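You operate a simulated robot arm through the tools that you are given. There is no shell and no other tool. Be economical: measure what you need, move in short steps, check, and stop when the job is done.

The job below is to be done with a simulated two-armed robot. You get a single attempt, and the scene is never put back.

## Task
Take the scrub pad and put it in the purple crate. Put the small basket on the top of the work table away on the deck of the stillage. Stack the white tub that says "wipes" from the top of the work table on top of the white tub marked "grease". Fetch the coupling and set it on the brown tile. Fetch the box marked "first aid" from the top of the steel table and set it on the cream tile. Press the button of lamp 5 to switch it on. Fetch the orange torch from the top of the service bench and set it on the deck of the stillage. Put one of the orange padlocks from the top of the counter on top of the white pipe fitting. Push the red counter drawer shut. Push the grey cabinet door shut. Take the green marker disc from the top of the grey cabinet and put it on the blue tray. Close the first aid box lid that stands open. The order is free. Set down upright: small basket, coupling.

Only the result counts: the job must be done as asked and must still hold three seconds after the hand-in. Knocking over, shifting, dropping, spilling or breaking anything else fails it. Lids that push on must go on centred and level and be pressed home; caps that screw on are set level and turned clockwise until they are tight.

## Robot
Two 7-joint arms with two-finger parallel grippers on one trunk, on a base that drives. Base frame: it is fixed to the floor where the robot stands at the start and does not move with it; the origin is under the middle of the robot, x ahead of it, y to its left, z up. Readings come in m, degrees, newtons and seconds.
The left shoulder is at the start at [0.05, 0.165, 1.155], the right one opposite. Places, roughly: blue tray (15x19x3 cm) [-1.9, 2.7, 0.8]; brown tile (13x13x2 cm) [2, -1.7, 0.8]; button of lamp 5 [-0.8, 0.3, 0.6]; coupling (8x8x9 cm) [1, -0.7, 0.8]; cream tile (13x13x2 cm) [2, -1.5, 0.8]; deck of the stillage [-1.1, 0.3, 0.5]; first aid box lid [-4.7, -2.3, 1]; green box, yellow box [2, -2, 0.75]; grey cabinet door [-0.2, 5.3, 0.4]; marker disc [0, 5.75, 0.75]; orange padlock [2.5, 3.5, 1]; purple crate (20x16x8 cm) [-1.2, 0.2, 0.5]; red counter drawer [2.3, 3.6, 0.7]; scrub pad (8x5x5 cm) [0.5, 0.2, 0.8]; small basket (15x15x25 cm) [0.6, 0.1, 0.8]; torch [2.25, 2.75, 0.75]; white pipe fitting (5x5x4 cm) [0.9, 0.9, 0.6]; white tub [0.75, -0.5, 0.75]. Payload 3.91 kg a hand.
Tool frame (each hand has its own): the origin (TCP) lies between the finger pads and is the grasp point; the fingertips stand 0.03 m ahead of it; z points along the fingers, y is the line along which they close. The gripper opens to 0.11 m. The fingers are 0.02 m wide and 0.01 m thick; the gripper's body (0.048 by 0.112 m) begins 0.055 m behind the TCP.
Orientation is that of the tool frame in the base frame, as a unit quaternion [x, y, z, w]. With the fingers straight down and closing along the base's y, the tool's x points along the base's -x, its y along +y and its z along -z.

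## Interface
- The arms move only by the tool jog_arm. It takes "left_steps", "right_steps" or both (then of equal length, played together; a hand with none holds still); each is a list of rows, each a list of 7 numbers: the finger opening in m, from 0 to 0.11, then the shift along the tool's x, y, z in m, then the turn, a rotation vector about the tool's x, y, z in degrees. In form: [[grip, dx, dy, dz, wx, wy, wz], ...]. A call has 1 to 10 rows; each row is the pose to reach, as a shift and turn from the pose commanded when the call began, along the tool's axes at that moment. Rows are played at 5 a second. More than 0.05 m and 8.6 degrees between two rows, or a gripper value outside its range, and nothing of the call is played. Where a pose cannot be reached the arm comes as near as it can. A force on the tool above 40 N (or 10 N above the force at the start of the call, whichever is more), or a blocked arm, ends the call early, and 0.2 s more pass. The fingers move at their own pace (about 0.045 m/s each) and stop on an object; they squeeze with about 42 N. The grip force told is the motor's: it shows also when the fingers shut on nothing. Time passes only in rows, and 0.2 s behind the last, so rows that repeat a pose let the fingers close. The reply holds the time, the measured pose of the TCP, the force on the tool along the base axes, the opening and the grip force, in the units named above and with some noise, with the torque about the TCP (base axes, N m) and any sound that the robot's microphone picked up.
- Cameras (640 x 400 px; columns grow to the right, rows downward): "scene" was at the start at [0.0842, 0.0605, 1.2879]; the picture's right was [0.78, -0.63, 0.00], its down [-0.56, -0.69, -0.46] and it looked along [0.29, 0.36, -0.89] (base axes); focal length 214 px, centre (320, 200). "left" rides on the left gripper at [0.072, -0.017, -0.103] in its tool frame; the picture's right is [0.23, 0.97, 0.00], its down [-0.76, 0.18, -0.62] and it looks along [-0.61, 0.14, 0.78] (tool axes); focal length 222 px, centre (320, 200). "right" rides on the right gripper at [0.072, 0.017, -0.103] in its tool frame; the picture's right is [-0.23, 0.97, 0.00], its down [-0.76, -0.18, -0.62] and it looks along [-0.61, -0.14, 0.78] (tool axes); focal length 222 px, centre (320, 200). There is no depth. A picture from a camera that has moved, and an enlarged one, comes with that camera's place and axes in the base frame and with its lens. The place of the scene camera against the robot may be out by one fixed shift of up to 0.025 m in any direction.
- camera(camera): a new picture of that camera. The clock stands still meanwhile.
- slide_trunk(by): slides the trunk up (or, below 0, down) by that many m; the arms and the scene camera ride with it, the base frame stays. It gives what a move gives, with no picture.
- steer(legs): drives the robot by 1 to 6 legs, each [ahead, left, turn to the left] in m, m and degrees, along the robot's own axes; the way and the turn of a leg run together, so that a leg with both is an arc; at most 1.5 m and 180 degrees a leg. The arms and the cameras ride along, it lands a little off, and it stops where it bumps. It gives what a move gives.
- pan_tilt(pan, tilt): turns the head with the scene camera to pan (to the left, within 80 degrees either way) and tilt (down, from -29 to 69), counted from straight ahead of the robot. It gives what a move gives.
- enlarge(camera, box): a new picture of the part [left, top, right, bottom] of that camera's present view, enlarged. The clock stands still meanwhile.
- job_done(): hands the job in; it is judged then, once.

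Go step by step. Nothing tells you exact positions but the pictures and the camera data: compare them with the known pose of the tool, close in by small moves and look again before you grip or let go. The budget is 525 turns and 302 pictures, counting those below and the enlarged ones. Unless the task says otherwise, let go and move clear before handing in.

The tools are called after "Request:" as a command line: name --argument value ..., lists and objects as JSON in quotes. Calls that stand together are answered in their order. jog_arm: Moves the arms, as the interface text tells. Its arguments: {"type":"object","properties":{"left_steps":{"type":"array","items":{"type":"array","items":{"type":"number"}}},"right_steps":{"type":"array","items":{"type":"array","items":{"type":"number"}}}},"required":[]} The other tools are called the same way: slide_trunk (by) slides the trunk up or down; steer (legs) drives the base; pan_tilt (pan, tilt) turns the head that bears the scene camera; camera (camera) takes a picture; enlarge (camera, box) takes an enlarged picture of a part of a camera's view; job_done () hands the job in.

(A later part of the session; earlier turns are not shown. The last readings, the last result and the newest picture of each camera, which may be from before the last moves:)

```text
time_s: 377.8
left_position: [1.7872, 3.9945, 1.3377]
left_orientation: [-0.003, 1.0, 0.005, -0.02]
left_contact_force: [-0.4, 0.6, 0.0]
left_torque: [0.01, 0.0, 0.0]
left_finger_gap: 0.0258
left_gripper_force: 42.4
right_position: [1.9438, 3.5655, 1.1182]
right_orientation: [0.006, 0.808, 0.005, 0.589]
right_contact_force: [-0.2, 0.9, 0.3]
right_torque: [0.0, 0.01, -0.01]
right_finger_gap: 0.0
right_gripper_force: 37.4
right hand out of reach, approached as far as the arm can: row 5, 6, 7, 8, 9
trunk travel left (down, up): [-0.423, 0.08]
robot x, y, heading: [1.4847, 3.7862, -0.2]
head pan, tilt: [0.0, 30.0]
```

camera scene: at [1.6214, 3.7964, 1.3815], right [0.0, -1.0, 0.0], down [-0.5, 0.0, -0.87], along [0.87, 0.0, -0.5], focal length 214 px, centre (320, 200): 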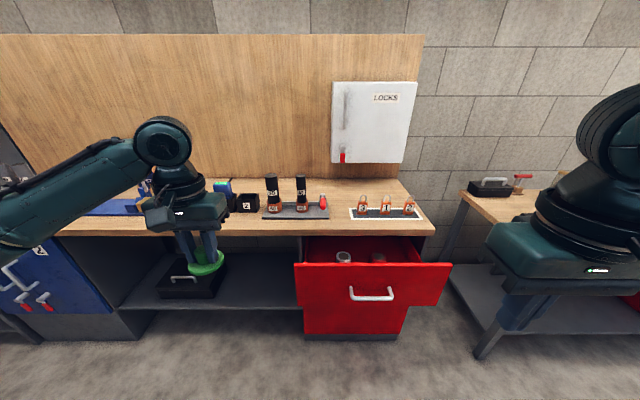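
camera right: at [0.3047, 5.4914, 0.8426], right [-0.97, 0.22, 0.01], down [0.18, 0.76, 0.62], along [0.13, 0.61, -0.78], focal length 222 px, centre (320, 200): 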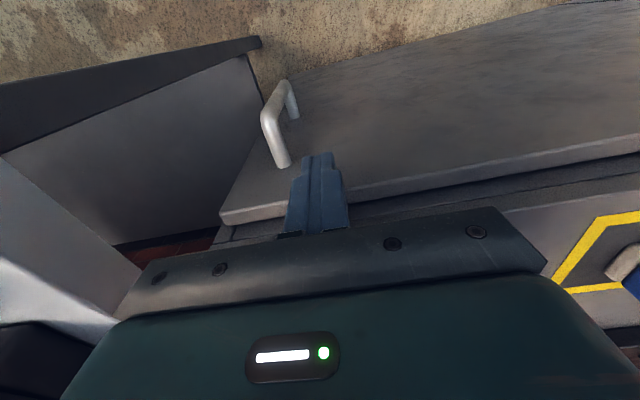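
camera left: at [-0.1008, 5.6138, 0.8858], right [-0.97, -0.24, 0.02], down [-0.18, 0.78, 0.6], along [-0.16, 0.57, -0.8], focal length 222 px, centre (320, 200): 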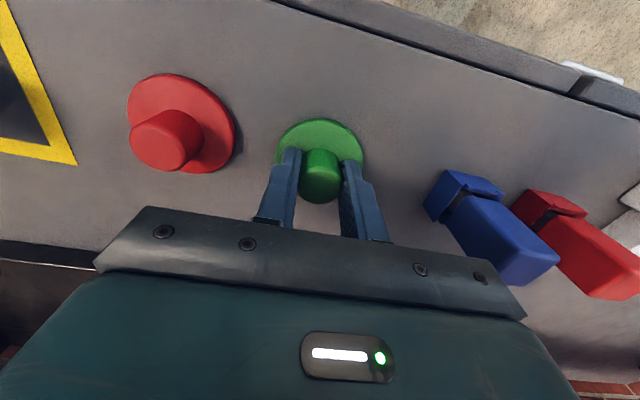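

Request:
slide_trunk --by -0.35

Request:
camera --camera "scene"

Request:
camera --camera "right"

```text
time_s: 381.2
left_position: [1.7873, 3.9957, 0.9884]
left_orientation: [-0.004, 1.0, 0.005, -0.02]
left_contact_force: [0.8, 0.5, -0.5]
left_torque: [-0.02, 0.0, -0.01]
left_finger_gap: 0.0257
left_gripper_force: 41.9
right_position: [1.9421, 3.5667, 0.7689]
right_orientation: [0.006, 0.808, 0.004, 0.589]
right_contact_force: [-0.7, 0.1, 0.3]
right_torque: [-0.01, 0.02, 0.02]
right_finger_gap: 0.0
right_gripper_force: 37.6
trunk travel left (down, up): [-0.073, 0.43]
robot x, y, heading: [1.488, 3.7849, -0.1]
head pan, tilt: [0.0, 30.0]
```

```text
137 pictures are left
camera scene: at [1.6215, 3.7963, 1.0315], right [0.0, -1.0, 0.0], down [-0.5, 0.0, -0.87], along [0.87, 0.0, -0.5], focal length 214 px, centre (320, 200)
```

scene: 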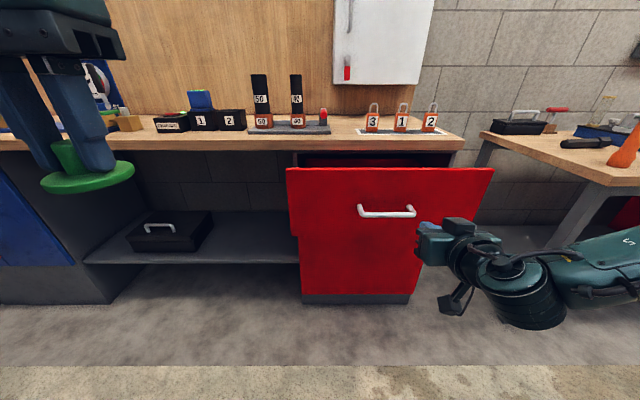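

```text
136 pictures are left
camera right: at [1.8234, 3.5848, 0.7315], right [0.07, 0.97, 0.23], down [-0.36, -0.19, 0.91], along [0.93, -0.15, 0.33], focal length 222 px, centre (320, 200)
```

right: 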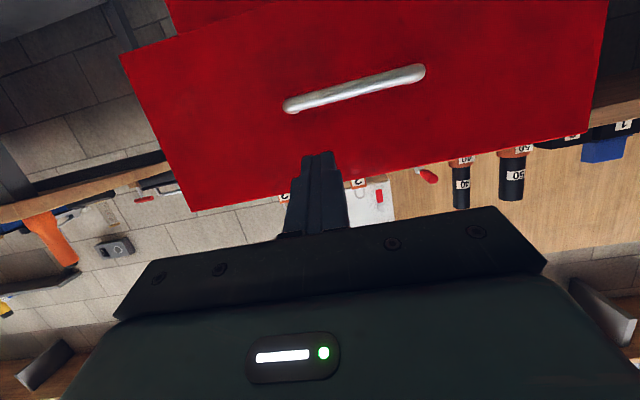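

Request:
jog_arm --right_steps '[[0, 0, 0.02, 0, 0, 0, 0], [0, 0, 0.045, 0, 0, 0, 0]]'

Request:
steer --legs '[[0.25, 0, 0]]'

Request:
camera --camera "scene"

```text
time_s: 381.8
left_position: [1.7852, 3.9935, 0.9885]
left_orientation: [-0.003, 1.0, 0.005, -0.02]
left_contact_force: [0.6, -0.5, 0.4]
left_torque: [0.04, 0.03, 0.02]
left_finger_gap: 0.026
left_gripper_force: 42.0
right_position: [1.9447, 3.6112, 0.7692]
right_orientation: [0.006, 0.808, 0.003, 0.589]
right_contact_force: [0.9, -1.4, 0.5]
right_torque: [-0.02, 0.01, -0.02]
right_finger_gap: 0.0001
right_gripper_force: 37.6
trunk travel left (down, up): [-0.073, 0.43]
robot x, y, heading: [1.4857, 3.7875, -0.2]
head pan, tilt: [0.0, 30.0]
```

```text
time_s: 383.6
left_position: [2.0368, 3.9924, 0.9877]
left_orientation: [0.0, 1.0, 0.005, -0.02]
left_contact_force: [-0.2, -0.2, -1.0]
left_torque: [-0.01, 0.01, -0.03]
left_finger_gap: 0.0255
left_gripper_force: 41.7
right_position: [2.1925, 3.6084, 0.7694]
right_orientation: [0.007, 0.809, 0.003, 0.588]
right_contact_force: [0.2, -0.1, -0.9]
right_torque: [0.0, -0.04, 0.02]
right_finger_gap: 0.0002
right_gripper_force: 37.5
trunk travel left (down, up): [-0.073, 0.43]
robot x, y, heading: [1.7334, 3.7861, -0.6]
head pan, tilt: [0.0, 30.0]
```

```text
135 pictures are left
camera scene: at [1.8708, 3.7948, 1.0315], right [-0.01, -1.0, 0.0], down [-0.5, 0.0, -0.87], along [0.87, -0.01, -0.5], focal length 214 px, centre (320, 200)
```

scene: 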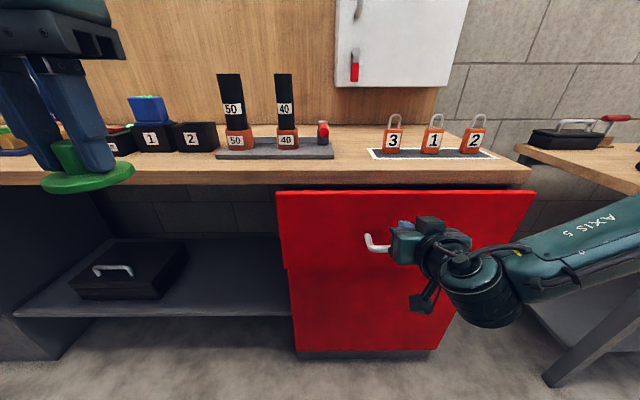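

Request:
steer --legs '[[0.06, 0, 0]]'

Request:
camera --camera "scene"

```text
time_s: 384.6
left_position: [2.0956, 3.9919, 0.9884]
left_orientation: [-0.001, 1.0, 0.005, -0.02]
left_contact_force: [1.5, -0.2, -0.4]
left_torque: [0.0, 0.0, -0.02]
left_finger_gap: 0.0254
left_gripper_force: 41.9
right_position: [2.2515, 3.6055, 0.7696]
right_orientation: [0.008, 0.81, 0.002, 0.587]
right_contact_force: [-9.6, 0.0, -4.2]
right_torque: [0.01, 0.14, 0.03]
right_finger_gap: 0.0
right_gripper_force: 38.2
trunk travel left (down, up): [-0.073, 0.43]
robot x, y, heading: [1.7934, 3.7842, -0.7]
head pan, tilt: [0.0, 30.0]
```

```text
134 pictures are left
camera scene: at [1.9301, 3.7942, 1.0314], right [-0.01, -1.0, 0.0], down [-0.5, 0.0, -0.87], along [0.87, -0.01, -0.5], focal length 214 px, centre (320, 200)
```

scene: 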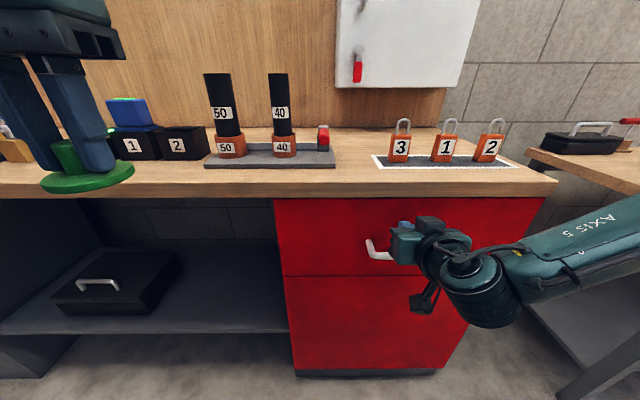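

Request:
steer --legs '[[0.02, 0, 0]]'

Request:
enlarge --camera "scene" --box '[260, 120, 580, 320]'

```text
time_s: 385.3
left_position: [2.1012, 3.9919, 0.9884]
left_orientation: [0.0, 1.0, 0.006, -0.02]
left_contact_force: [0.2, -0.1, -0.9]
left_torque: [-0.01, 0.0, -0.02]
left_finger_gap: 0.0256
left_gripper_force: 42.3
right_position: [2.2519, 3.6084, 0.7678]
right_orientation: [0.005, 0.812, 0.004, 0.584]
right_contact_force: [-7.1, -0.8, 2.6]
right_torque: [0.0, -0.11, 0.01]
right_finger_gap: 0.0002
right_gripper_force: 37.7
trunk travel left (down, up): [-0.073, 0.43]
robot x, y, heading: [1.8009, 3.7837, -0.4]
head pan, tilt: [0.0, 30.0]
stopped in leg 1: the force on the tool passed its limit (the readings are from after the stop); the commanded pose is now the measured one
```

```text
2.00 times, centred on (420, 220) of scene
camera zoom: at [1.9353, 3.7941, 1.0315], right [-0.01, -1.0, 0.0], down [-0.5, 0.0, -0.87], along [0.87, -0.01, -0.5], focal length 429 px, centre (120, 160)
```

zoom: 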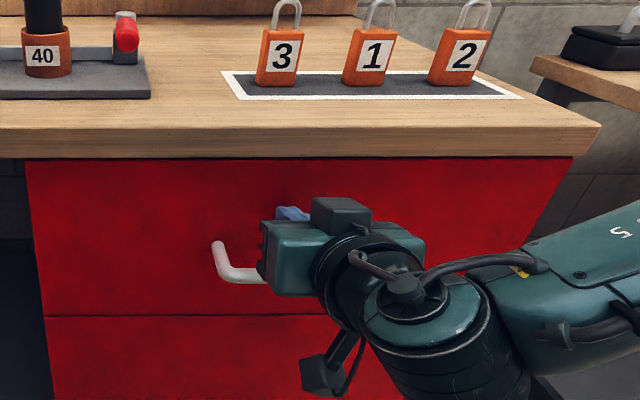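

Request:
steer --legs '[[-0.25, 0.07, 0.4]]'

Request:
slide_trunk --by 0.25

Request:
jog_arm --right_steps '[[0, 0, 0, 0, 0, 8, 0], [0, 0, 0, 0, 0, 16, 0], [0.02, 0, 0, 0, 0, 24, 0], [0.04, 0, 0, 0, 0, 32, 0], [0.06, 0, 0, 0, 0, 40, 0], [0.07, 0, 0, 0, 0, 48, 0], [0.07, 0, 0, 0, 0, 56, 0], [0.07, 0, 0, 0, 0, 64, 0], [0.07, 0, 0, 0, 0, 71.5, 0]]'

```text
time_s: 387.2
left_position: [1.8514, 4.0632, 0.9883]
left_orientation: [-0.003, 1.0, 0.006, -0.021]
left_contact_force: [0.2, -0.2, -1.1]
left_torque: [0.0, 0.02, -0.04]
left_finger_gap: 0.0255
left_gripper_force: 42.0
right_position: [2.006, 3.6795, 0.7677]
right_orientation: [0.002, 0.812, 0.006, 0.584]
right_contact_force: [0.7, 0.2, 0.6]
right_torque: [-0.05, 0.02, 0.02]
right_finger_gap: 0.0
right_gripper_force: 37.8
trunk travel left (down, up): [-0.073, 0.43]
robot x, y, heading: [1.5542, 3.8529, 0.0]
head pan, tilt: [0.0, 30.0]
```

```text
time_s: 389.8
left_position: [1.8523, 4.0632, 1.2376]
left_orientation: [-0.003, 1.0, 0.007, -0.02]
left_contact_force: [0.1, 0.3, -0.4]
left_torque: [0.01, 0.02, 0.03]
left_finger_gap: 0.0258
left_gripper_force: 42.4
right_position: [2.006, 3.6797, 1.0173]
right_orientation: [0.003, 0.812, 0.005, 0.584]
right_contact_force: [0.3, -0.8, 0.3]
right_torque: [0.0, -0.02, 0.01]
right_finger_gap: 0.0001
right_gripper_force: 37.8
trunk travel left (down, up): [-0.323, 0.18]
robot x, y, heading: [1.5494, 3.8516, -0.0]
head pan, tilt: [0.0, 30.0]
```

```text
time_s: 391.8
left_position: [1.8522, 4.0614, 1.2388]
left_orientation: [-0.003, 1.0, 0.006, -0.02]
left_contact_force: [0.8, 0.5, -1.0]
left_torque: [0.0, -0.01, -0.02]
left_finger_gap: 0.0259
left_gripper_force: 42.2
right_position: [2.006, 3.679, 1.0178]
right_orientation: [0.0, 1.0, 0.006, -0.001]
right_contact_force: [0.2, 0.1, 0.3]
right_torque: [-0.02, 0.0, -0.03]
right_finger_gap: 0.0701
right_gripper_force: 0.0
trunk travel left (down, up): [-0.323, 0.18]
robot x, y, heading: [1.5488, 3.8542, 0.3]
head pan, tilt: [0.0, 30.0]
```

Request:
steer --legs '[[0.24, -0.02, 0]]'

Request:
camera --camera "right"

Request:
pan_tilt --pan -15 --tilt 45

Request:
camera --camera "scene"

```text
time_s: 393.6
left_position: [2.093, 4.0425, 1.2384]
left_orientation: [-0.003, 1.0, 0.006, -0.02]
left_contact_force: [0.7, 0.3, -0.7]
left_torque: [0.0, -0.03, 0.04]
left_finger_gap: 0.0261
left_gripper_force: 42.3
right_position: [2.2464, 3.6606, 1.0186]
right_orientation: [0.0, 1.0, 0.006, -0.002]
right_contact_force: [-0.6, -0.9, -1.0]
right_torque: [-0.04, 0.04, -0.02]
right_finger_gap: 0.0698
right_gripper_force: 0.1
trunk travel left (down, up): [-0.323, 0.18]
robot x, y, heading: [1.7943, 3.8292, 0.3]
head pan, tilt: [0.0, 30.0]
```

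```text
132 pictures are left
camera right: at [2.1756, 3.6762, 1.121], right [0.23, 0.97, 0.01], down [0.76, -0.18, 0.62], along [0.61, -0.13, -0.78], focal length 222 px, centre (320, 200)
```

right: 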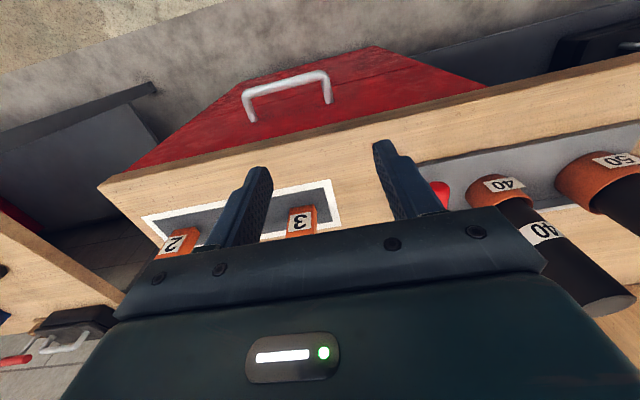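

```text
time_s: 394.3
left_position: [2.0923, 4.0431, 1.2378]
left_orientation: [-0.003, 1.0, 0.006, -0.02]
left_contact_force: [-0.2, 0.1, -0.3]
left_torque: [-0.03, -0.01, 0.01]
left_finger_gap: 0.0262
left_gripper_force: 42.1
right_position: [2.2464, 3.6596, 1.018]
right_orientation: [0.0, 1.0, 0.006, 0.0]
right_contact_force: [1.3, -0.5, 0.2]
right_torque: [0.0, 0.02, -0.02]
right_finger_gap: 0.0698
right_gripper_force: 0.1
trunk travel left (down, up): [-0.323, 0.18]
robot x, y, heading: [1.7914, 3.8306, 0.0]
head pan, tilt: [-15.0, 45.0]
```

```text
131 pictures are left
camera scene: at [1.9166, 3.8226, 1.2589], right [-0.26, -0.97, 0.0], down [-0.68, 0.18, -0.71], along [0.68, -0.18, -0.71], focal length 214 px, centre (320, 200)
```

scene: 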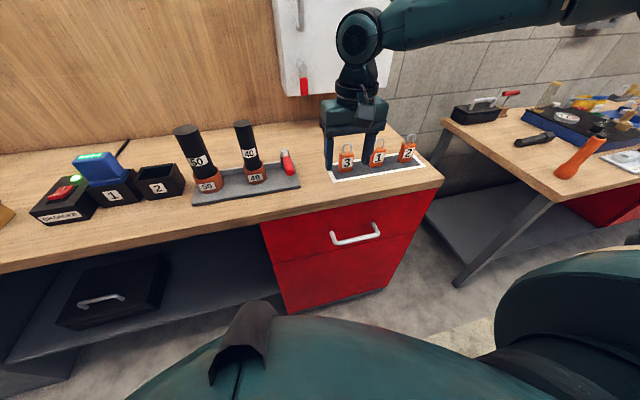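

Request:
jog_arm --right_steps '[[0.07, -0.03, -0.02, -0.01, 0, 0, 0], [0.07, -0.065, -0.04, -0.02, 0, 0, 0], [0.07, -0.09, -0.052, -0.02, 0, 0, 0]]'

Request:
camera --camera "right"

```text
time_s: 395.1
left_position: [2.0933, 4.0428, 1.2389]
left_orientation: [-0.003, 1.0, 0.006, -0.021]
left_contact_force: [0.2, 0.6, -0.7]
left_torque: [-0.02, 0.03, -0.04]
left_finger_gap: 0.0259
left_gripper_force: 41.9
right_position: [2.3377, 3.6057, 1.0364]
right_orientation: [0.0, 1.0, 0.006, 0.0]
right_contact_force: [-0.9, -0.4, -0.1]
right_torque: [0.0, 0.03, 0.03]
right_finger_gap: 0.0698
right_gripper_force: 0.1
trunk travel left (down, up): [-0.323, 0.18]
robot x, y, heading: [1.795, 3.8318, 0.2]
head pan, tilt: [-15.0, 45.0]
```

```text
130 pictures are left
camera right: at [2.2663, 3.6216, 1.1397], right [0.23, 0.97, 0.01], down [0.76, -0.18, 0.62], along [0.61, -0.13, -0.78], focal length 222 px, centre (320, 200)
```

right: 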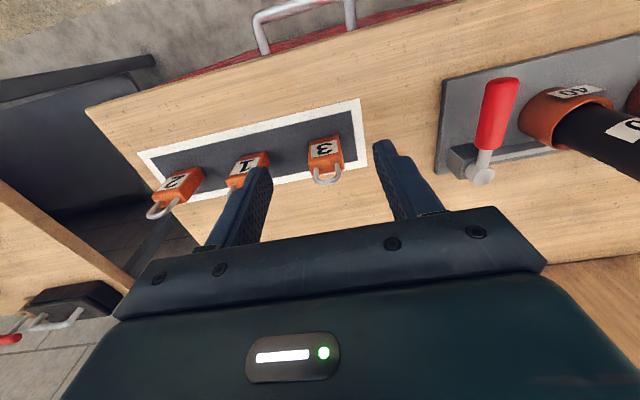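

Request:
steer --legs '[[0.05, 0, 0]]'

Request:
jog_arm --right_steps '[[0.07, 0.003, 0, 0.04, 0, 0, 0], [0.07, 0.003, 0, 0.07, 0, 0, 0]]'

Request:
camera --camera "right"

```text
time_s: 396.0
left_position: [2.1417, 4.0423, 1.2387]
left_orientation: [-0.004, 1.0, 0.006, -0.021]
left_contact_force: [0.8, -0.8, 0.3]
left_torque: [-0.01, 0.04, -0.02]
left_finger_gap: 0.0261
left_gripper_force: 41.7
right_position: [2.3868, 3.6053, 1.0354]
right_orientation: [-0.002, 1.0, 0.007, -0.001]
right_contact_force: [-0.3, 0.1, 0.1]
right_torque: [-0.01, 0.04, 0.0]
right_finger_gap: 0.07
right_gripper_force: 0.0
trunk travel left (down, up): [-0.323, 0.18]
robot x, y, heading: [1.8436, 3.8333, 0.2]
head pan, tilt: [-15.0, 45.0]
```

```text
time_s: 396.6
left_position: [2.1408, 4.0428, 1.2372]
left_orientation: [-0.003, 1.0, 0.006, -0.02]
left_contact_force: [0.0, -0.5, -0.4]
left_torque: [-0.02, -0.02, 0.01]
left_finger_gap: 0.0262
left_gripper_force: 41.6
right_position: [2.3831, 3.6068, 0.9651]
right_orientation: [-0.001, 1.0, 0.006, 0.0]
right_contact_force: [0.0, 0.2, -0.3]
right_torque: [0.03, -0.03, 0.02]
right_finger_gap: 0.0699
right_gripper_force: 0.0
trunk travel left (down, up): [-0.323, 0.18]
robot x, y, heading: [1.8437, 3.8302, 0.2]
head pan, tilt: [-15.0, 45.0]
```

```text
129 pictures are left
camera right: at [2.3112, 3.6233, 1.0685], right [0.23, 0.97, 0.01], down [0.76, -0.18, 0.62], along [0.61, -0.13, -0.78], focal length 222 px, centre (320, 200)
```

right: 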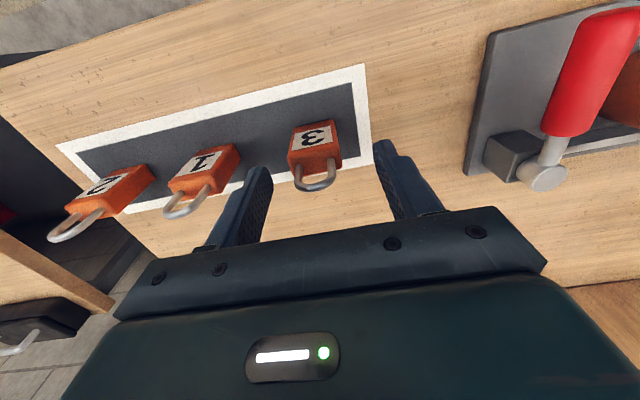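

Request:
jog_arm --right_steps '[[0.07, 0, -0.003, 0.02, 0, 0, 0], [0.07, 0, -0.003, 0.04, 0, 0, 0], [0.045, 0, -0.003, 0.04, 0, 0, 0], [0.02, 0, -0.003, 0.04, 0, 0, 0], [0.02, 0, -0.003, 0.04, 0, 0, 0], [0.02, 0, -0.003, 0.04, 0, 0, 0]]'

Request:
camera --camera "right"

```text
time_s: 398.0
left_position: [2.1423, 4.0417, 1.2393]
left_orientation: [-0.003, 1.0, 0.007, -0.02]
left_contact_force: [0.9, -0.6, -1.0]
left_torque: [0.01, 0.0, -0.02]
left_finger_gap: 0.0258
left_gripper_force: 42.6
right_position: [2.3837, 3.6039, 0.9262]
right_orientation: [-0.001, 1.0, 0.006, -0.001]
right_contact_force: [-0.1, -0.2, -0.3]
right_torque: [-0.05, 0.02, 0.0]
right_finger_gap: 0.0395
right_gripper_force: 41.7
trunk travel left (down, up): [-0.323, 0.18]
robot x, y, heading: [1.8436, 3.8349, -0.4]
head pan, tilt: [-15.0, 45.0]
```

```text
128 pictures are left
camera right: at [2.3125, 3.6205, 1.0303], right [0.23, 0.97, 0.01], down [0.76, -0.18, 0.62], along [0.61, -0.13, -0.78], focal length 222 px, centre (320, 200)
```

right: 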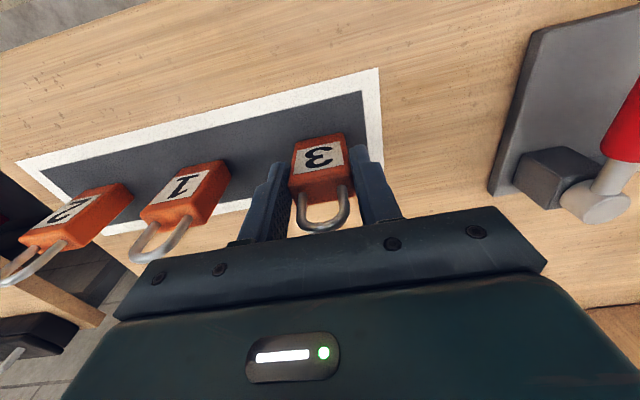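

Request:
jog_arm --right_steps '[[0.02, 0, 0, -0.04, 0, 0, 0], [0.02, 0, 0, -0.085, 0, 0, 0], [0.02, 0.01, 0, -0.13, 0, 0, 0], [0.02, 0.03, 0, -0.17, 0, 0, 0], [0.02, 0.06, 0, -0.2, 0, 0, 0], [0.02, 0.09, 0, -0.23, 0, 0, 0]]'

Request:
steer --legs '[[-0.45, 0, 0], [0, 0, 180]]'

Request:
pan_tilt --pan 60 --tilt 25

Request:
camera --camera "scene"

```text
time_s: 399.4
left_position: [2.1413, 4.042, 1.2396]
left_orientation: [-0.004, 1.0, 0.006, -0.019]
left_contact_force: [-0.2, 0.3, -0.2]
left_torque: [0.0, -0.02, 0.07]
left_finger_gap: 0.0263
left_gripper_force: 41.9
right_position: [2.2918, 3.6003, 1.1566]
right_orientation: [-0.002, 1.0, 0.006, 0.0]
right_contact_force: [0.6, 0.1, -0.5]
right_torque: [-0.01, -0.01, 0.0]
right_finger_gap: 0.0393
right_gripper_force: 41.8
trunk travel left (down, up): [-0.323, 0.18]
robot x, y, heading: [1.841, 3.8286, 0.3]
head pan, tilt: [-15.0, 45.0]
```

```text
time_s: 409.5
left_position: [1.1034, 3.6138, 1.2383]
left_orientation: [1.0, 0.016, 0.02, 0.005]
left_contact_force: [0.8, 0.4, -0.9]
left_torque: [0.0, 0.01, -0.01]
left_finger_gap: 0.0262
left_gripper_force: 41.5
right_position: [0.9408, 4.0524, 1.1557]
right_orientation: [1.0, 0.013, 0.001, 0.006]
right_contact_force: [0.0, 0.1, -1.1]
right_torque: [0.01, 0.01, 0.04]
right_finger_gap: 0.0395
right_gripper_force: 41.8
trunk travel left (down, up): [-0.323, 0.18]
robot x, y, heading: [1.3977, 3.8329, -178.6]
head pan, tilt: [-15.0, 45.0]
```

```text
time_s: 411.0
left_position: [1.1033, 3.6147, 1.2389]
left_orientation: [1.0, 0.017, 0.02, 0.006]
left_contact_force: [0.9, 0.4, -1.3]
left_torque: [0.02, -0.03, -0.03]
left_finger_gap: 0.0262
left_gripper_force: 42.0
right_position: [0.9415, 4.053, 1.1568]
right_orientation: [1.0, 0.013, 0.001, 0.006]
right_contact_force: [-0.4, 0.1, -0.8]
right_torque: [0.01, -0.01, 0.03]
right_finger_gap: 0.0393
right_gripper_force: 41.8
trunk travel left (down, up): [-0.323, 0.18]
robot x, y, heading: [1.3989, 3.8344, -178.7]
head pan, tilt: [60.0, 25.0]
```

```text
127 pictures are left
camera scene: at [1.3384, 3.761, 1.2894], right [-0.88, 0.48, 0.0], down [0.2, 0.37, -0.91], along [-0.43, -0.8, -0.42], focal length 214 px, centre (320, 200)
```

scene: 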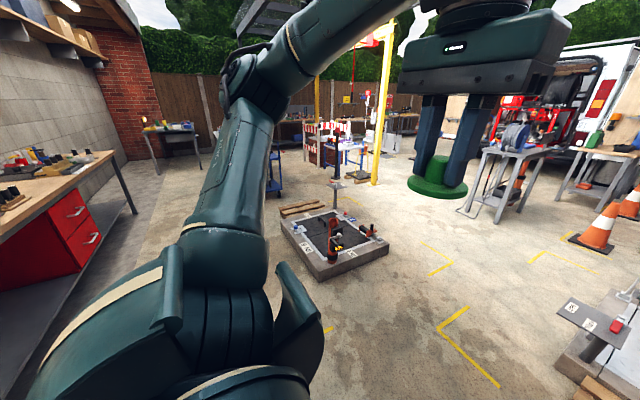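

Request:
steer --legs '[[0, 1.4, -1.3], [0, 1.4, 0]]'

Request:
pan_tilt --pan 0 --tilt 40

Request:
camera --camera "scene"

```text
time_s: 424.7
left_position: [1.1525, 0.7858, 1.2381]
left_orientation: [1.0, 0.006, 0.019, 0.006]
left_contact_force: [0.7, -0.2, -0.3]
left_torque: [-0.01, 0.0, 0.0]
left_finger_gap: 0.0259
left_gripper_force: 42.0
right_position: [0.9981, 1.2292, 1.1564]
right_orientation: [1.0, 0.003, 0.0, 0.006]
right_contact_force: [-0.5, -0.3, -0.4]
right_torque: [0.0, -0.01, 0.01]
right_finger_gap: 0.039
right_gripper_force: 42.5
trunk travel left (down, up): [-0.323, 0.18]
robot x, y, heading: [1.4553, 0.9971, -179.9]
head pan, tilt: [60.0, 25.0]
```

```text
time_s: 426.0
left_position: [1.1531, 0.7874, 1.2374]
left_orientation: [1.0, 0.006, 0.02, 0.006]
left_contact_force: [0.3, -0.4, -0.7]
left_torque: [-0.03, -0.03, 0.01]
left_finger_gap: 0.0262
left_gripper_force: 42.4
right_position: [0.9993, 1.2276, 1.1552]
right_orientation: [1.0, 0.003, 0.001, 0.006]
right_contact_force: [-0.1, 0.1, -0.4]
right_torque: [0.04, -0.02, -0.05]
right_finger_gap: 0.0393
right_gripper_force: 41.9
trunk travel left (down, up): [-0.323, 0.18]
robot x, y, heading: [1.451, 0.9983, -180.0]
head pan, tilt: [0.0, 40.0]
```

```text
126 pictures are left
camera scene: at [1.3513, 1.0086, 1.2661], right [0.0, 1.0, 0.0], down [0.64, 0.0, -0.77], along [-0.77, 0.0, -0.64], focal length 214 px, centre (320, 200)
```

scene: 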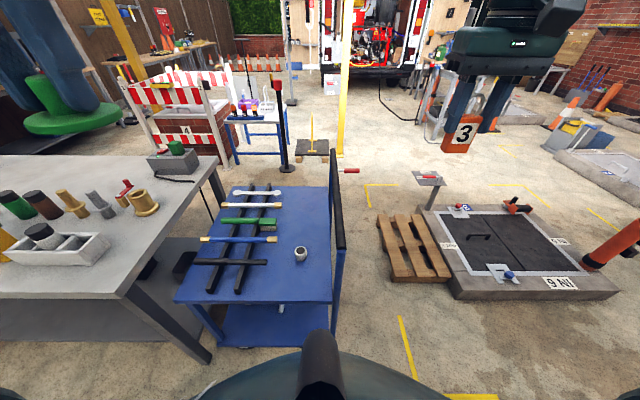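

Request:
slide_trunk --by 0.16

Request:
steer --legs '[[0.03, 0.2, 0]]'

Request:
jog_arm --right_steps '[[0.02, -0.02, 0.015, 0.04, 0, 0, 0], [0.02, -0.04, 0.03, 0.08, 0, 0, 0], [0.02, -0.06, 0.045, 0.12, 0, 0, 0], [0.02, -0.07, 0.06, 0.16, 0, 0, 0], [0.02, -0.07, 0.07, 0.2, 0, 0, 0], [0.02, -0.07, 0.075, 0.24, 0, 0, 0], [0.02, -0.07, 0.075, 0.28, 0, 0, 0], [0.02, -0.07, 0.075, 0.32, 0, 0, 0], [0.02, -0.07, 0.075, 0.36, 0, 0, 0], [0.02, -0.07, 0.075, 0.4, 0, 0, 0]]'

Request:
camera --camera "right"

Request:
camera --camera "scene"

```text
time_s: 427.8
left_position: [1.1519, 0.7867, 1.397]
left_orientation: [1.0, 0.006, 0.02, 0.005]
left_contact_force: [0.2, -0.4, -1.3]
left_torque: [0.0, 0.02, 0.0]
left_finger_gap: 0.0261
left_gripper_force: 41.5
right_position: [0.9991, 1.2301, 1.3158]
right_orientation: [1.0, 0.003, 0.001, 0.007]
right_contact_force: [1.0, -0.3, -1.2]
right_torque: [0.01, -0.01, 0.01]
right_finger_gap: 0.0392
right_gripper_force: 41.3
trunk travel left (down, up): [-0.483, 0.02]
robot x, y, heading: [1.4485, 0.9974, -179.8]
head pan, tilt: [0.0, 40.0]
```

```text
time_s: 429.4
left_position: [1.1238, 0.5908, 1.3985]
left_orientation: [1.0, 0.006, 0.02, 0.006]
left_contact_force: [-0.3, -0.2, -0.2]
left_torque: [0.05, -0.02, 0.04]
left_finger_gap: 0.0259
left_gripper_force: 42.3
right_position: [0.97, 1.0327, 1.3153]
right_orientation: [1.0, 0.004, 0.001, 0.007]
right_contact_force: [0.7, -0.5, -1.8]
right_torque: [0.01, -0.01, -0.03]
right_finger_gap: 0.0393
right_gripper_force: 42.0
trunk travel left (down, up): [-0.483, 0.02]
robot x, y, heading: [1.4197, 0.8031, -179.8]
head pan, tilt: [0.0, 40.0]
```

```text
time_s: 431.6
left_position: [1.1246, 0.5915, 1.3979]
left_orientation: [1.0, 0.006, 0.02, 0.007]
left_contact_force: [-0.4, -0.5, -0.2]
left_torque: [-0.01, -0.01, -0.01]
left_finger_gap: 0.0262
left_gripper_force: 41.5
right_position: [0.9536, 1.015, 0.9849]
right_orientation: [1.0, 0.004, -0.001, 0.007]
right_contact_force: [0.1, 0.7, -1.5]
right_torque: [0.02, -0.03, 0.0]
right_finger_gap: 0.0391
right_gripper_force: 41.7
right hand out of reach, approached as far as the arm can: row 4, 5, 6, 7, 8, 9, 10
trunk travel left (down, up): [-0.483, 0.02]
robot x, y, heading: [1.4226, 0.8044, -180.1]
head pan, tilt: [0.0, 40.0]
```

```text
125 pictures are left
camera right: at [1.0276, 1.0003, 1.0873], right [-0.22, -0.98, 0.01], down [-0.76, 0.18, 0.62], along [-0.61, 0.13, -0.78], focal length 222 px, centre (320, 200)
```

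right: 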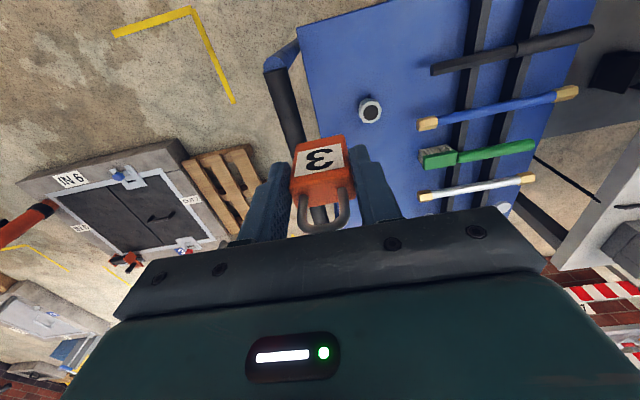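

```text
124 pictures are left
camera scene: at [1.3222, 0.8138, 1.4261], right [-0.01, 1.0, 0.0], down [0.64, 0.0, -0.77], along [-0.77, 0.0, -0.64], focal length 214 px, centre (320, 200)
```

scene: 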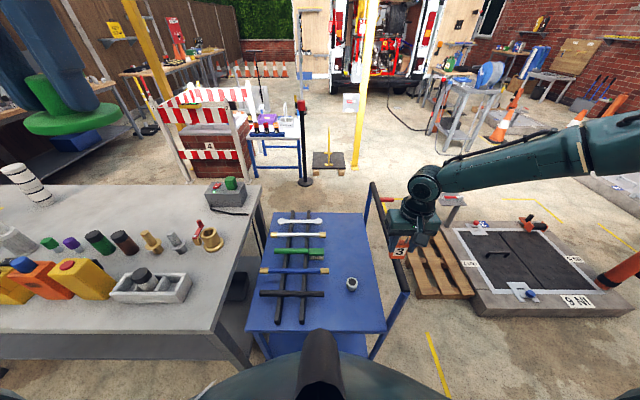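

Request:
jog_arm --right_steps '[[0.02, 0, 0, -0.04, 0, 0, 0], [0.02, 0, 0, -0.08, 0, 0, 0], [0.02, 0, 0, -0.12, 0, 0, 0], [0.02, 0, 0, -0.16, 0, 0, 0], [0.02, 0.02, 0, -0.2, 0, 0, 0], [0.02, 0.05, 0, -0.23, 0, 0, 0], [0.02, 0.08, 0, -0.26, 0, 0, 0]]'

Request:
steer --legs '[[0, -1.3, 0], [0, -1.2, 0], [1.0, 0, 0], [1.0, 0, 0]]'

```text
time_s: 433.2
left_position: [1.1237, 0.5916, 1.3988]
left_orientation: [1.0, 0.007, 0.02, 0.006]
left_contact_force: [-0.3, -0.1, -0.9]
left_torque: [-0.02, 0.01, 0.0]
left_finger_gap: 0.026
left_gripper_force: 41.3
right_position: [1.0378, 1.0158, 1.2438]
right_orientation: [1.0, 0.003, 0.0, 0.006]
right_contact_force: [0.1, 0.1, -0.7]
right_torque: [0.02, 0.0, -0.04]
right_finger_gap: 0.0392
right_gripper_force: 42.6
trunk travel left (down, up): [-0.483, 0.02]
robot x, y, heading: [1.4211, 0.8031, -179.6]
head pan, tilt: [0.0, 40.0]
```

```text
time_s: 454.9
left_position: [-0.9151, 2.9779, 1.3976]
left_orientation: [1.0, 0.02, 0.02, 0.005]
left_contact_force: [-0.3, 0.3, -0.4]
left_torque: [-0.02, -0.02, -0.01]
left_finger_gap: 0.0259
left_gripper_force: 41.7
right_position: [-1.0148, 3.4001, 1.2436]
right_orientation: [1.0, 0.017, 0.001, 0.006]
right_contact_force: [0.1, 0.2, -1.2]
right_torque: [0.03, 0.01, 0.0]
right_finger_gap: 0.0393
right_gripper_force: 41.9
trunk travel left (down, up): [-0.483, 0.02]
robot x, y, heading: [-0.6193, 3.1978, -178.2]
head pan, tilt: [0.0, 40.0]
```

Request:
pan_tilt --pan 15 --tilt 25

Request:
camera --camera "scene"

```text
time_s: 455.7
left_position: [-0.9158, 2.9773, 1.3986]
left_orientation: [1.0, 0.02, 0.02, 0.005]
left_contact_force: [0.4, -0.1, 0.1]
left_torque: [0.02, -0.02, 0.0]
left_finger_gap: 0.0262
left_gripper_force: 41.5
right_position: [-1.0151, 3.4011, 1.2416]
right_orientation: [1.0, 0.018, 0.001, 0.007]
right_contact_force: [-0.1, 0.3, 0.0]
right_torque: [0.03, -0.02, 0.01]
right_finger_gap: 0.0391
right_gripper_force: 42.7
trunk travel left (down, up): [-0.483, 0.02]
robot x, y, heading: [-0.6268, 3.1982, -178.2]
head pan, tilt: [15.0, 25.0]
```

```text
123 pictures are left
camera scene: at [-0.7258, 3.1812, 1.4494], right [-0.29, 0.96, 0.0], down [0.41, 0.12, -0.91], along [-0.87, -0.26, -0.42], focal length 214 px, centre (320, 200)
```

scene: 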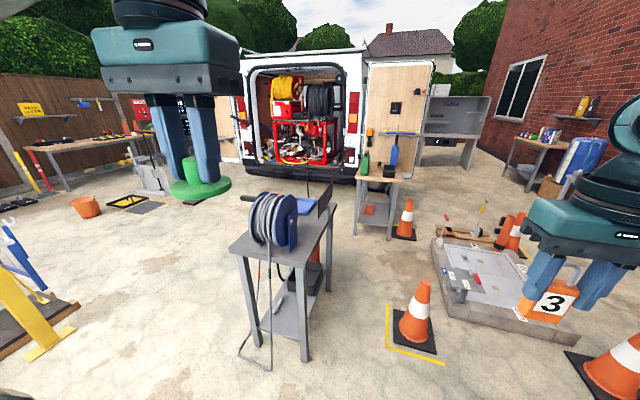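

Request:
enlarge --camera "scene" --box '[210, 160, 370, 290]'

```text
3.08 times, centred on (290, 225) of scene
camera zoom: at [-0.7258, 3.1812, 1.4494], right [-0.29, 0.96, 0.0], down [0.41, 0.12, -0.91], along [-0.87, -0.26, -0.42], focal length 660 px, centre (412, 123)
```

zoom: 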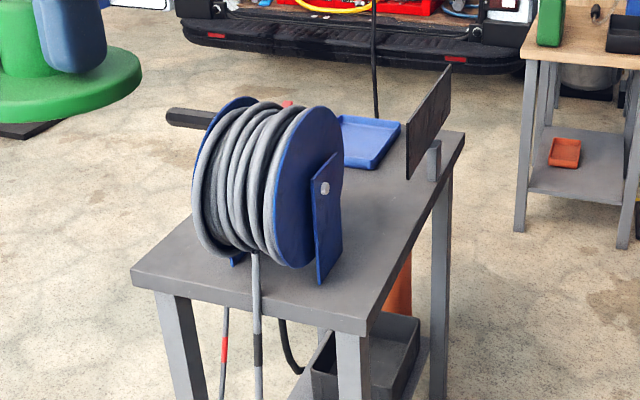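

Request:
steer --legs '[[0, 0, 178.2], [0, -1.25, 0], [-1.4, 0, 0], [-0.58, 0, 0]]'

```text
time_s: 479.0
left_position: [-2.2741, 2.0954, 1.399]
left_orientation: [-0.016, 1.0, 0.006, -0.02]
left_contact_force: [-0.5, 0.9, -0.7]
left_torque: [0.0, -0.01, 0.02]
left_finger_gap: 0.0261
left_gripper_force: 41.9
right_position: [-2.1787, 1.672, 1.2429]
right_orientation: [-0.012, 1.0, 0.006, 0.0]
right_contact_force: [0.6, -0.1, -1.3]
right_torque: [-0.01, 0.01, 0.0]
right_finger_gap: 0.0394
right_gripper_force: 42.0
trunk travel left (down, up): [-0.483, 0.02]
robot x, y, heading: [-2.5677, 1.883, 1.3]
head pan, tilt: [15.0, 25.0]
```

Request:
steer --legs '[[0, 0.67, -1.3]]'

Request:
pan_tilt --pan 10 --tilt 40

Request:
camera --camera "scene"

Request:
camera --camera "left"

```text
time_s: 482.7
left_position: [-2.2759, 2.7631, 1.3979]
left_orientation: [-0.003, 1.0, 0.006, -0.021]
left_contact_force: [-1.0, -0.2, -1.6]
left_torque: [-0.01, -0.01, 0.0]
left_finger_gap: 0.0261
left_gripper_force: 42.2
right_position: [-2.1906, 2.3366, 1.2433]
right_orientation: [0.001, 1.0, 0.006, -0.001]
right_contact_force: [-1.1, -0.5, -0.8]
right_torque: [0.0, 0.03, 0.0]
right_finger_gap: 0.0392
right_gripper_force: 42.2
trunk travel left (down, up): [-0.483, 0.02]
robot x, y, heading: [-2.574, 2.5512, 0.2]
head pan, tilt: [15.0, 25.0]
```

```text
time_s: 483.5
left_position: [-2.2758, 2.7622, 1.3991]
left_orientation: [-0.002, 1.0, 0.006, -0.02]
left_contact_force: [1.0, -0.3, -0.3]
left_torque: [-0.01, -0.02, -0.02]
left_finger_gap: 0.0263
left_gripper_force: 41.9
right_position: [-2.1915, 2.3362, 1.2432]
right_orientation: [0.0, 1.0, 0.006, -0.001]
right_contact_force: [-0.1, -0.3, -1.4]
right_torque: [0.0, 0.03, 0.01]
right_finger_gap: 0.0393
right_gripper_force: 41.7
trunk travel left (down, up): [-0.483, 0.02]
robot x, y, heading: [-2.5752, 2.555, 0.0]
head pan, tilt: [10.0, 40.0]
```

```text
121 pictures are left
camera scene: at [-2.4469, 2.5785, 1.4262], right [0.17, -0.99, 0.0], down [-0.63, -0.11, -0.77], along [0.76, 0.13, -0.64], focal length 214 px, centre (320, 200)
```

scene: 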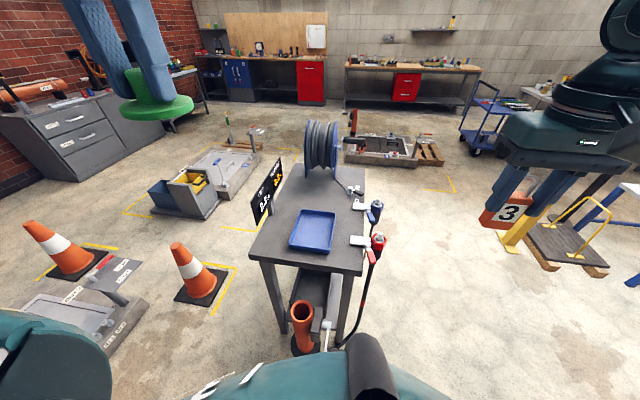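

```text
120 pictures are left
camera left: at [-2.3451, 2.743, 1.5043], right [-0.23, 0.97, 0.02], down [0.79, 0.17, 0.59], along [0.57, 0.15, -0.8], focal length 222 px, centre (320, 200)
```

left: 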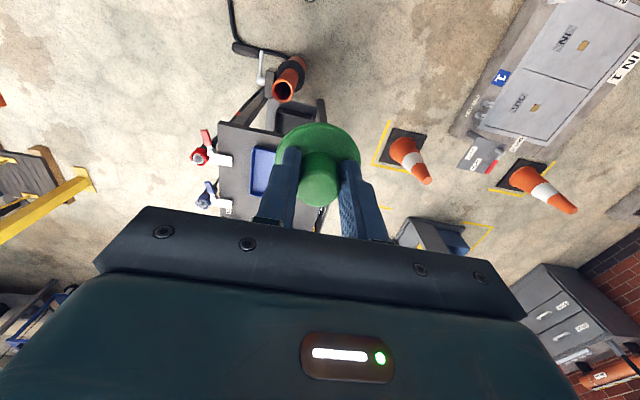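

Request:
slide_trunk --by -0.2

Request:
steer --legs '[[0.14, 0, 0]]'

Request:
jog_arm --left_steps '[[0.01, -0.035, -0.01, 0.02, 0, 0, 0], [0.01, -0.07, -0.02, 0.04, 0, 0, 0], [0.01, -0.105, -0.03, 0.06, 0, 0, 0], [0.01, -0.14, -0.04, 0.08, 0, 0, 0], [0.01, -0.175, -0.055, 0.1, 0, 0, 0], [0.01, -0.21, -0.065, 0.12, 0, 0, 0], [0.01, -0.24, -0.07, 0.15, 0, 0, 0], [0.01, -0.245, -0.07, 0.19, 0, 0, 0], [0.01, -0.245, -0.07, 0.23, 0, 0, 0]]'

Request:
camera --camera "left"

Request:
camera --camera "scene"

```text
time_s: 485.6
left_position: [-2.2762, 2.7618, 1.1996]
left_orientation: [-0.003, 1.0, 0.006, -0.02]
left_contact_force: [-0.8, 0.6, 0.2]
left_torque: [-0.01, -0.02, -0.02]
left_finger_gap: 0.0262
left_gripper_force: 42.2
right_position: [-2.1923, 2.3366, 1.0425]
right_orientation: [0.0, 1.0, 0.006, -0.002]
right_contact_force: [0.2, -0.9, -1.0]
right_torque: [0.03, 0.0, 0.01]
right_finger_gap: 0.0394
right_gripper_force: 41.9
trunk travel left (down, up): [-0.283, 0.22]
robot x, y, heading: [-2.5729, 2.5536, -0.1]
head pan, tilt: [10.0, 40.0]
```

```text
time_s: 486.8
left_position: [-2.2073, 2.7607, 1.1982]
left_orientation: [-0.004, 1.0, 0.007, -0.023]
left_contact_force: [-0.4, -0.1, -0.5]
left_torque: [-0.02, -0.02, -0.02]
left_finger_gap: 0.0262
left_gripper_force: 41.6
right_position: [-2.1222, 2.3362, 1.0417]
right_orientation: [0.0, 1.0, 0.006, -0.002]
right_contact_force: [-0.7, -0.9, -0.9]
right_torque: [0.0, -0.02, 0.01]
right_finger_gap: 0.0392
right_gripper_force: 41.6
trunk travel left (down, up): [-0.283, 0.22]
robot x, y, heading: [-2.5058, 2.5519, -0.2]
head pan, tilt: [10.0, 40.0]
stopped in leg 1: the robot was blocked; the commanded pose is now the measured one
```

```text
time_s: 488.8
left_position: [-1.9697, 2.6954, 0.9557]
left_orientation: [-0.005, 1.0, 0.007, -0.022]
left_contact_force: [0.1, 0.5, -1.0]
left_torque: [-0.01, 0.01, 0.02]
left_finger_gap: 0.026
left_gripper_force: 42.5
right_position: [-2.1207, 2.3352, 1.0414]
right_orientation: [0.001, 1.0, 0.007, -0.002]
right_contact_force: [0.6, 0.7, -0.7]
right_torque: [0.02, -0.01, 0.01]
right_finger_gap: 0.0393
right_gripper_force: 42.4
trunk travel left (down, up): [-0.283, 0.22]
robot x, y, heading: [-2.5037, 2.5491, 0.1]
head pan, tilt: [10.0, 40.0]
```

```text
119 pictures are left
camera left: at [-2.0388, 2.6765, 1.0618], right [-0.24, 0.97, 0.02], down [0.79, 0.18, 0.59], along [0.57, 0.16, -0.81], focal length 222 px, centre (320, 200)
```

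left: 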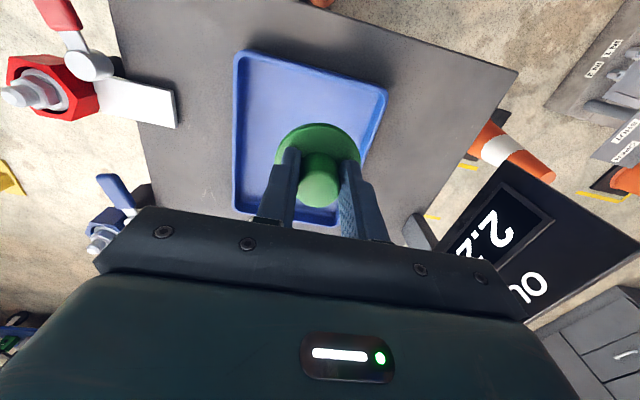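

```text
118 pictures are left
camera scene: at [-2.3781, 2.5773, 1.2261], right [0.17, -0.98, 0.0], down [-0.63, -0.11, -0.77], along [0.75, 0.13, -0.64], focal length 214 px, centre (320, 200)
```

scene: 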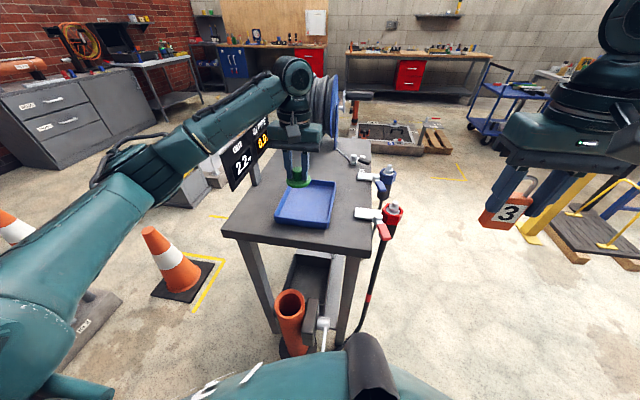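

Request:
steer --legs '[[-0.015, 0, 0]]'

Request:
jog_arm --left_steps '[[0.01, -0.025, -0.003, 0.03, 0, 0, 0], [0.01, -0.045, -0.005, 0.06, 0, 0, 0], [0.01, -0.045, -0.005, 0.1, 0, 0, 0], [0.01, -0.045, -0.005, 0.13, 0, 0, 0]]'

Request:
camera --camera "left"

```text
time_s: 489.6
left_position: [-1.9862, 2.6966, 0.9578]
left_orientation: [-0.005, 1.0, 0.006, -0.022]
left_contact_force: [0.3, 0.4, -1.3]
left_torque: [0.01, -0.01, -0.03]
left_finger_gap: 0.0259
left_gripper_force: 41.9
right_position: [-2.1374, 2.3341, 1.0417]
right_orientation: [0.0, 1.0, 0.006, -0.002]
right_contact_force: [-1.3, -0.5, -0.8]
right_torque: [-0.01, -0.01, -0.01]
right_finger_gap: 0.0393
right_gripper_force: 41.7
trunk travel left (down, up): [-0.283, 0.22]
robot x, y, heading: [-2.526, 2.5526, 0.0]
head pan, tilt: [10.0, 40.0]
```

```text
time_s: 490.6
left_position: [-1.9419, 2.6925, 0.8466]
left_orientation: [-0.003, 1.0, 0.001, -0.011]
left_contact_force: [-5.3, 0.9, 17.8]
left_torque: [-0.02, 0.44, -0.06]
left_finger_gap: 0.0264
left_gripper_force: 41.7
right_position: [-2.137, 2.3359, 1.0411]
right_orientation: [0.0, 1.0, 0.006, -0.001]
right_contact_force: [0.3, 0.4, -1.4]
right_torque: [0.01, 0.06, 0.0]
right_finger_gap: 0.0393
right_gripper_force: 41.5
trunk travel left (down, up): [-0.283, 0.22]
robot x, y, heading: [-2.5216, 2.5529, -0.1]
head pan, tilt: [10.0, 40.0]
stopped in row 4 (left hand): the force on the tool passed its limit (the readings are from after the stop); the commanded pose is now the measured one
```

```text
117 pictures are left
camera left: at [-2.0132, 2.6742, 0.9506], right [-0.23, 0.97, 0.01], down [0.77, 0.18, 0.61], along [0.59, 0.15, -0.8], focal length 222 px, centre (320, 200)
```

left: 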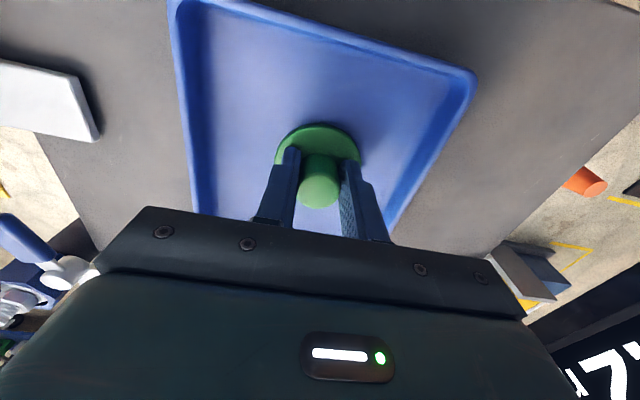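

Request:
jog_arm --left_steps '[[0.01, 0, 0, -0.003, 0, 0, 0], [0.03, 0, 0, -0.003, 0, 0, 0], [0.05, 0, 0, -0.003, 0, 0, 0], [0.06, 0, 0, -0.003, 0, 0, 0], [0.06, 0, 0, -0.03, 0, 0, 0], [0.06, 0, 0, -0.07, 0, 0, 0], [0.06, 0, 0, -0.11, 0, 0, 0]]'

Request:
camera --camera "left"

```text
time_s: 492.2
left_position: [-1.9402, 2.6931, 0.9524]
left_orientation: [-0.004, 1.0, 0.003, -0.014]
left_contact_force: [-0.5, -1.0, -0.7]
left_torque: [-0.01, -0.03, 0.0]
left_finger_gap: 0.06
left_gripper_force: 0.0
right_position: [-2.1365, 2.336, 1.0415]
right_orientation: [0.0, 1.0, 0.006, -0.002]
right_contact_force: [-0.3, -0.4, -2.2]
right_torque: [-0.02, -0.01, 0.0]
right_finger_gap: 0.0395
right_gripper_force: 42.5
trunk travel left (down, up): [-0.283, 0.22]
robot x, y, heading: [-2.5218, 2.5507, 0.0]
head pan, tilt: [10.0, 40.0]
```

```text
116 pictures are left
camera left: at [-2.0102, 2.6737, 1.0567], right [-0.23, 0.97, 0.01], down [0.78, 0.18, 0.6], along [0.58, 0.15, -0.8], focal length 222 px, centre (320, 200)
```

left: 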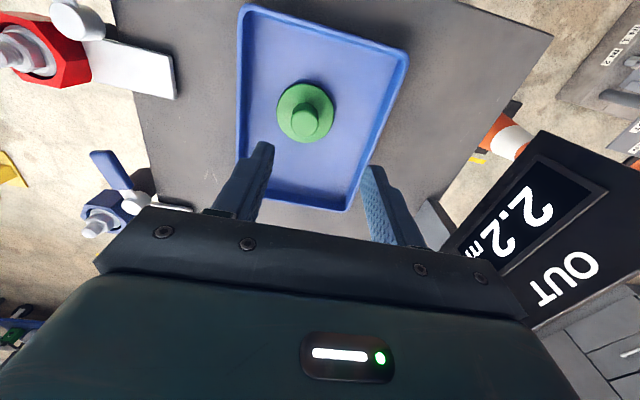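

Request:
jog_arm --left_steps '[[0.06, 0, 0, -0.045, 0, 0, 0], [0.06, 0.02, 0, -0.08, 0, 0, 0], [0.06, 0.05, 0, -0.11, 0, 0, 0], [0.06, 0.09, 0, -0.13, 0, 0, 0], [0.06, 0.13, 0, -0.15, 0, 0, 0], [0.06, 0.17, 0, -0.17, 0, 0, 0]]'

Request:
steer --legs '[[-0.05, -0.6, 0], [1.4, 0, 0], [0.6, 0, 0], [0, 1.3, 0], [1.0, 0, 0], [0.9, 0, 0]]'

Request:
pan_tilt --pan -20 --tilt 30

Request:
camera --camera "scene"

```text
time_s: 493.6
left_position: [-2.1056, 2.6883, 1.1274]
left_orientation: [-0.006, 1.0, 0.004, -0.014]
left_contact_force: [0.0, 0.0, 0.4]
left_torque: [0.0, 0.0, -0.02]
left_finger_gap: 0.0599
left_gripper_force: 0.1
right_position: [-2.1374, 2.3362, 1.0408]
right_orientation: [0.0, 1.0, 0.006, -0.003]
right_contact_force: [-0.3, 0.8, -1.1]
right_torque: [-0.01, 0.02, 0.01]
right_finger_gap: 0.0393
right_gripper_force: 42.2
trunk travel left (down, up): [-0.283, 0.22]
robot x, y, heading: [-2.5204, 2.5561, 0.1]
head pan, tilt: [10.0, 40.0]
```

```text
time_s: 521.9
left_position: [1.7237, 3.5011, 1.1262]
left_orientation: [-0.016, 1.0, 0.002, -0.013]
left_contact_force: [-0.7, 0.9, -0.6]
left_torque: [-0.02, 0.0, -0.02]
left_finger_gap: 0.0601
left_gripper_force: 0.0
right_position: [1.6991, 3.1462, 1.0419]
right_orientation: [-0.012, 1.0, 0.007, -0.002]
right_contact_force: [-0.7, -0.2, -0.5]
right_torque: [0.02, 0.02, 0.01]
right_finger_gap: 0.0394
right_gripper_force: 42.0
trunk travel left (down, up): [-0.283, 0.22]
robot x, y, heading: [1.3095, 3.3535, 1.3]
head pan, tilt: [10.0, 40.0]
```

```text
time_s: 522.8
left_position: [1.7233, 3.4997, 1.1271]
left_orientation: [-0.016, 1.0, 0.003, -0.013]
left_contact_force: [0.2, -0.6, 0.2]
left_torque: [0.01, -0.03, 0.0]
left_finger_gap: 0.0598
left_gripper_force: 0.1
right_position: [1.6986, 3.148, 1.0411]
right_orientation: [-0.013, 1.0, 0.006, -0.001]
right_contact_force: [0.0, -0.4, -1.4]
right_torque: [0.01, 0.02, 0.0]
right_finger_gap: 0.0392
right_gripper_force: 42.2
trunk travel left (down, up): [-0.283, 0.22]
robot x, y, heading: [1.3066, 3.3548, 1.6]
head pan, tilt: [-20.0, 30.0]
```

```text
115 pictures are left
camera scene: at [1.439, 3.3363, 1.2414], right [-0.32, -0.95, 0.0], down [-0.47, 0.16, -0.87], along [0.82, -0.27, -0.5], focal length 214 px, centre (320, 200)
```

scene: 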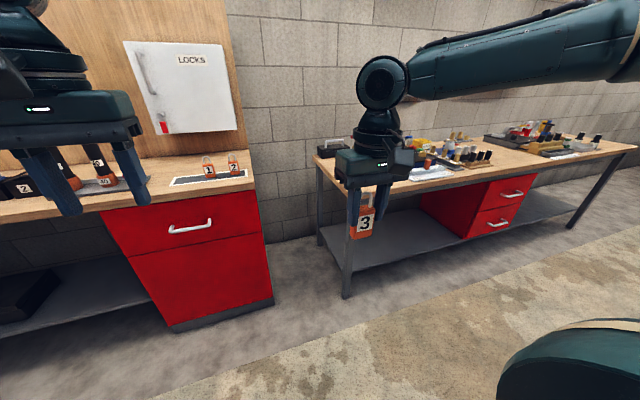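

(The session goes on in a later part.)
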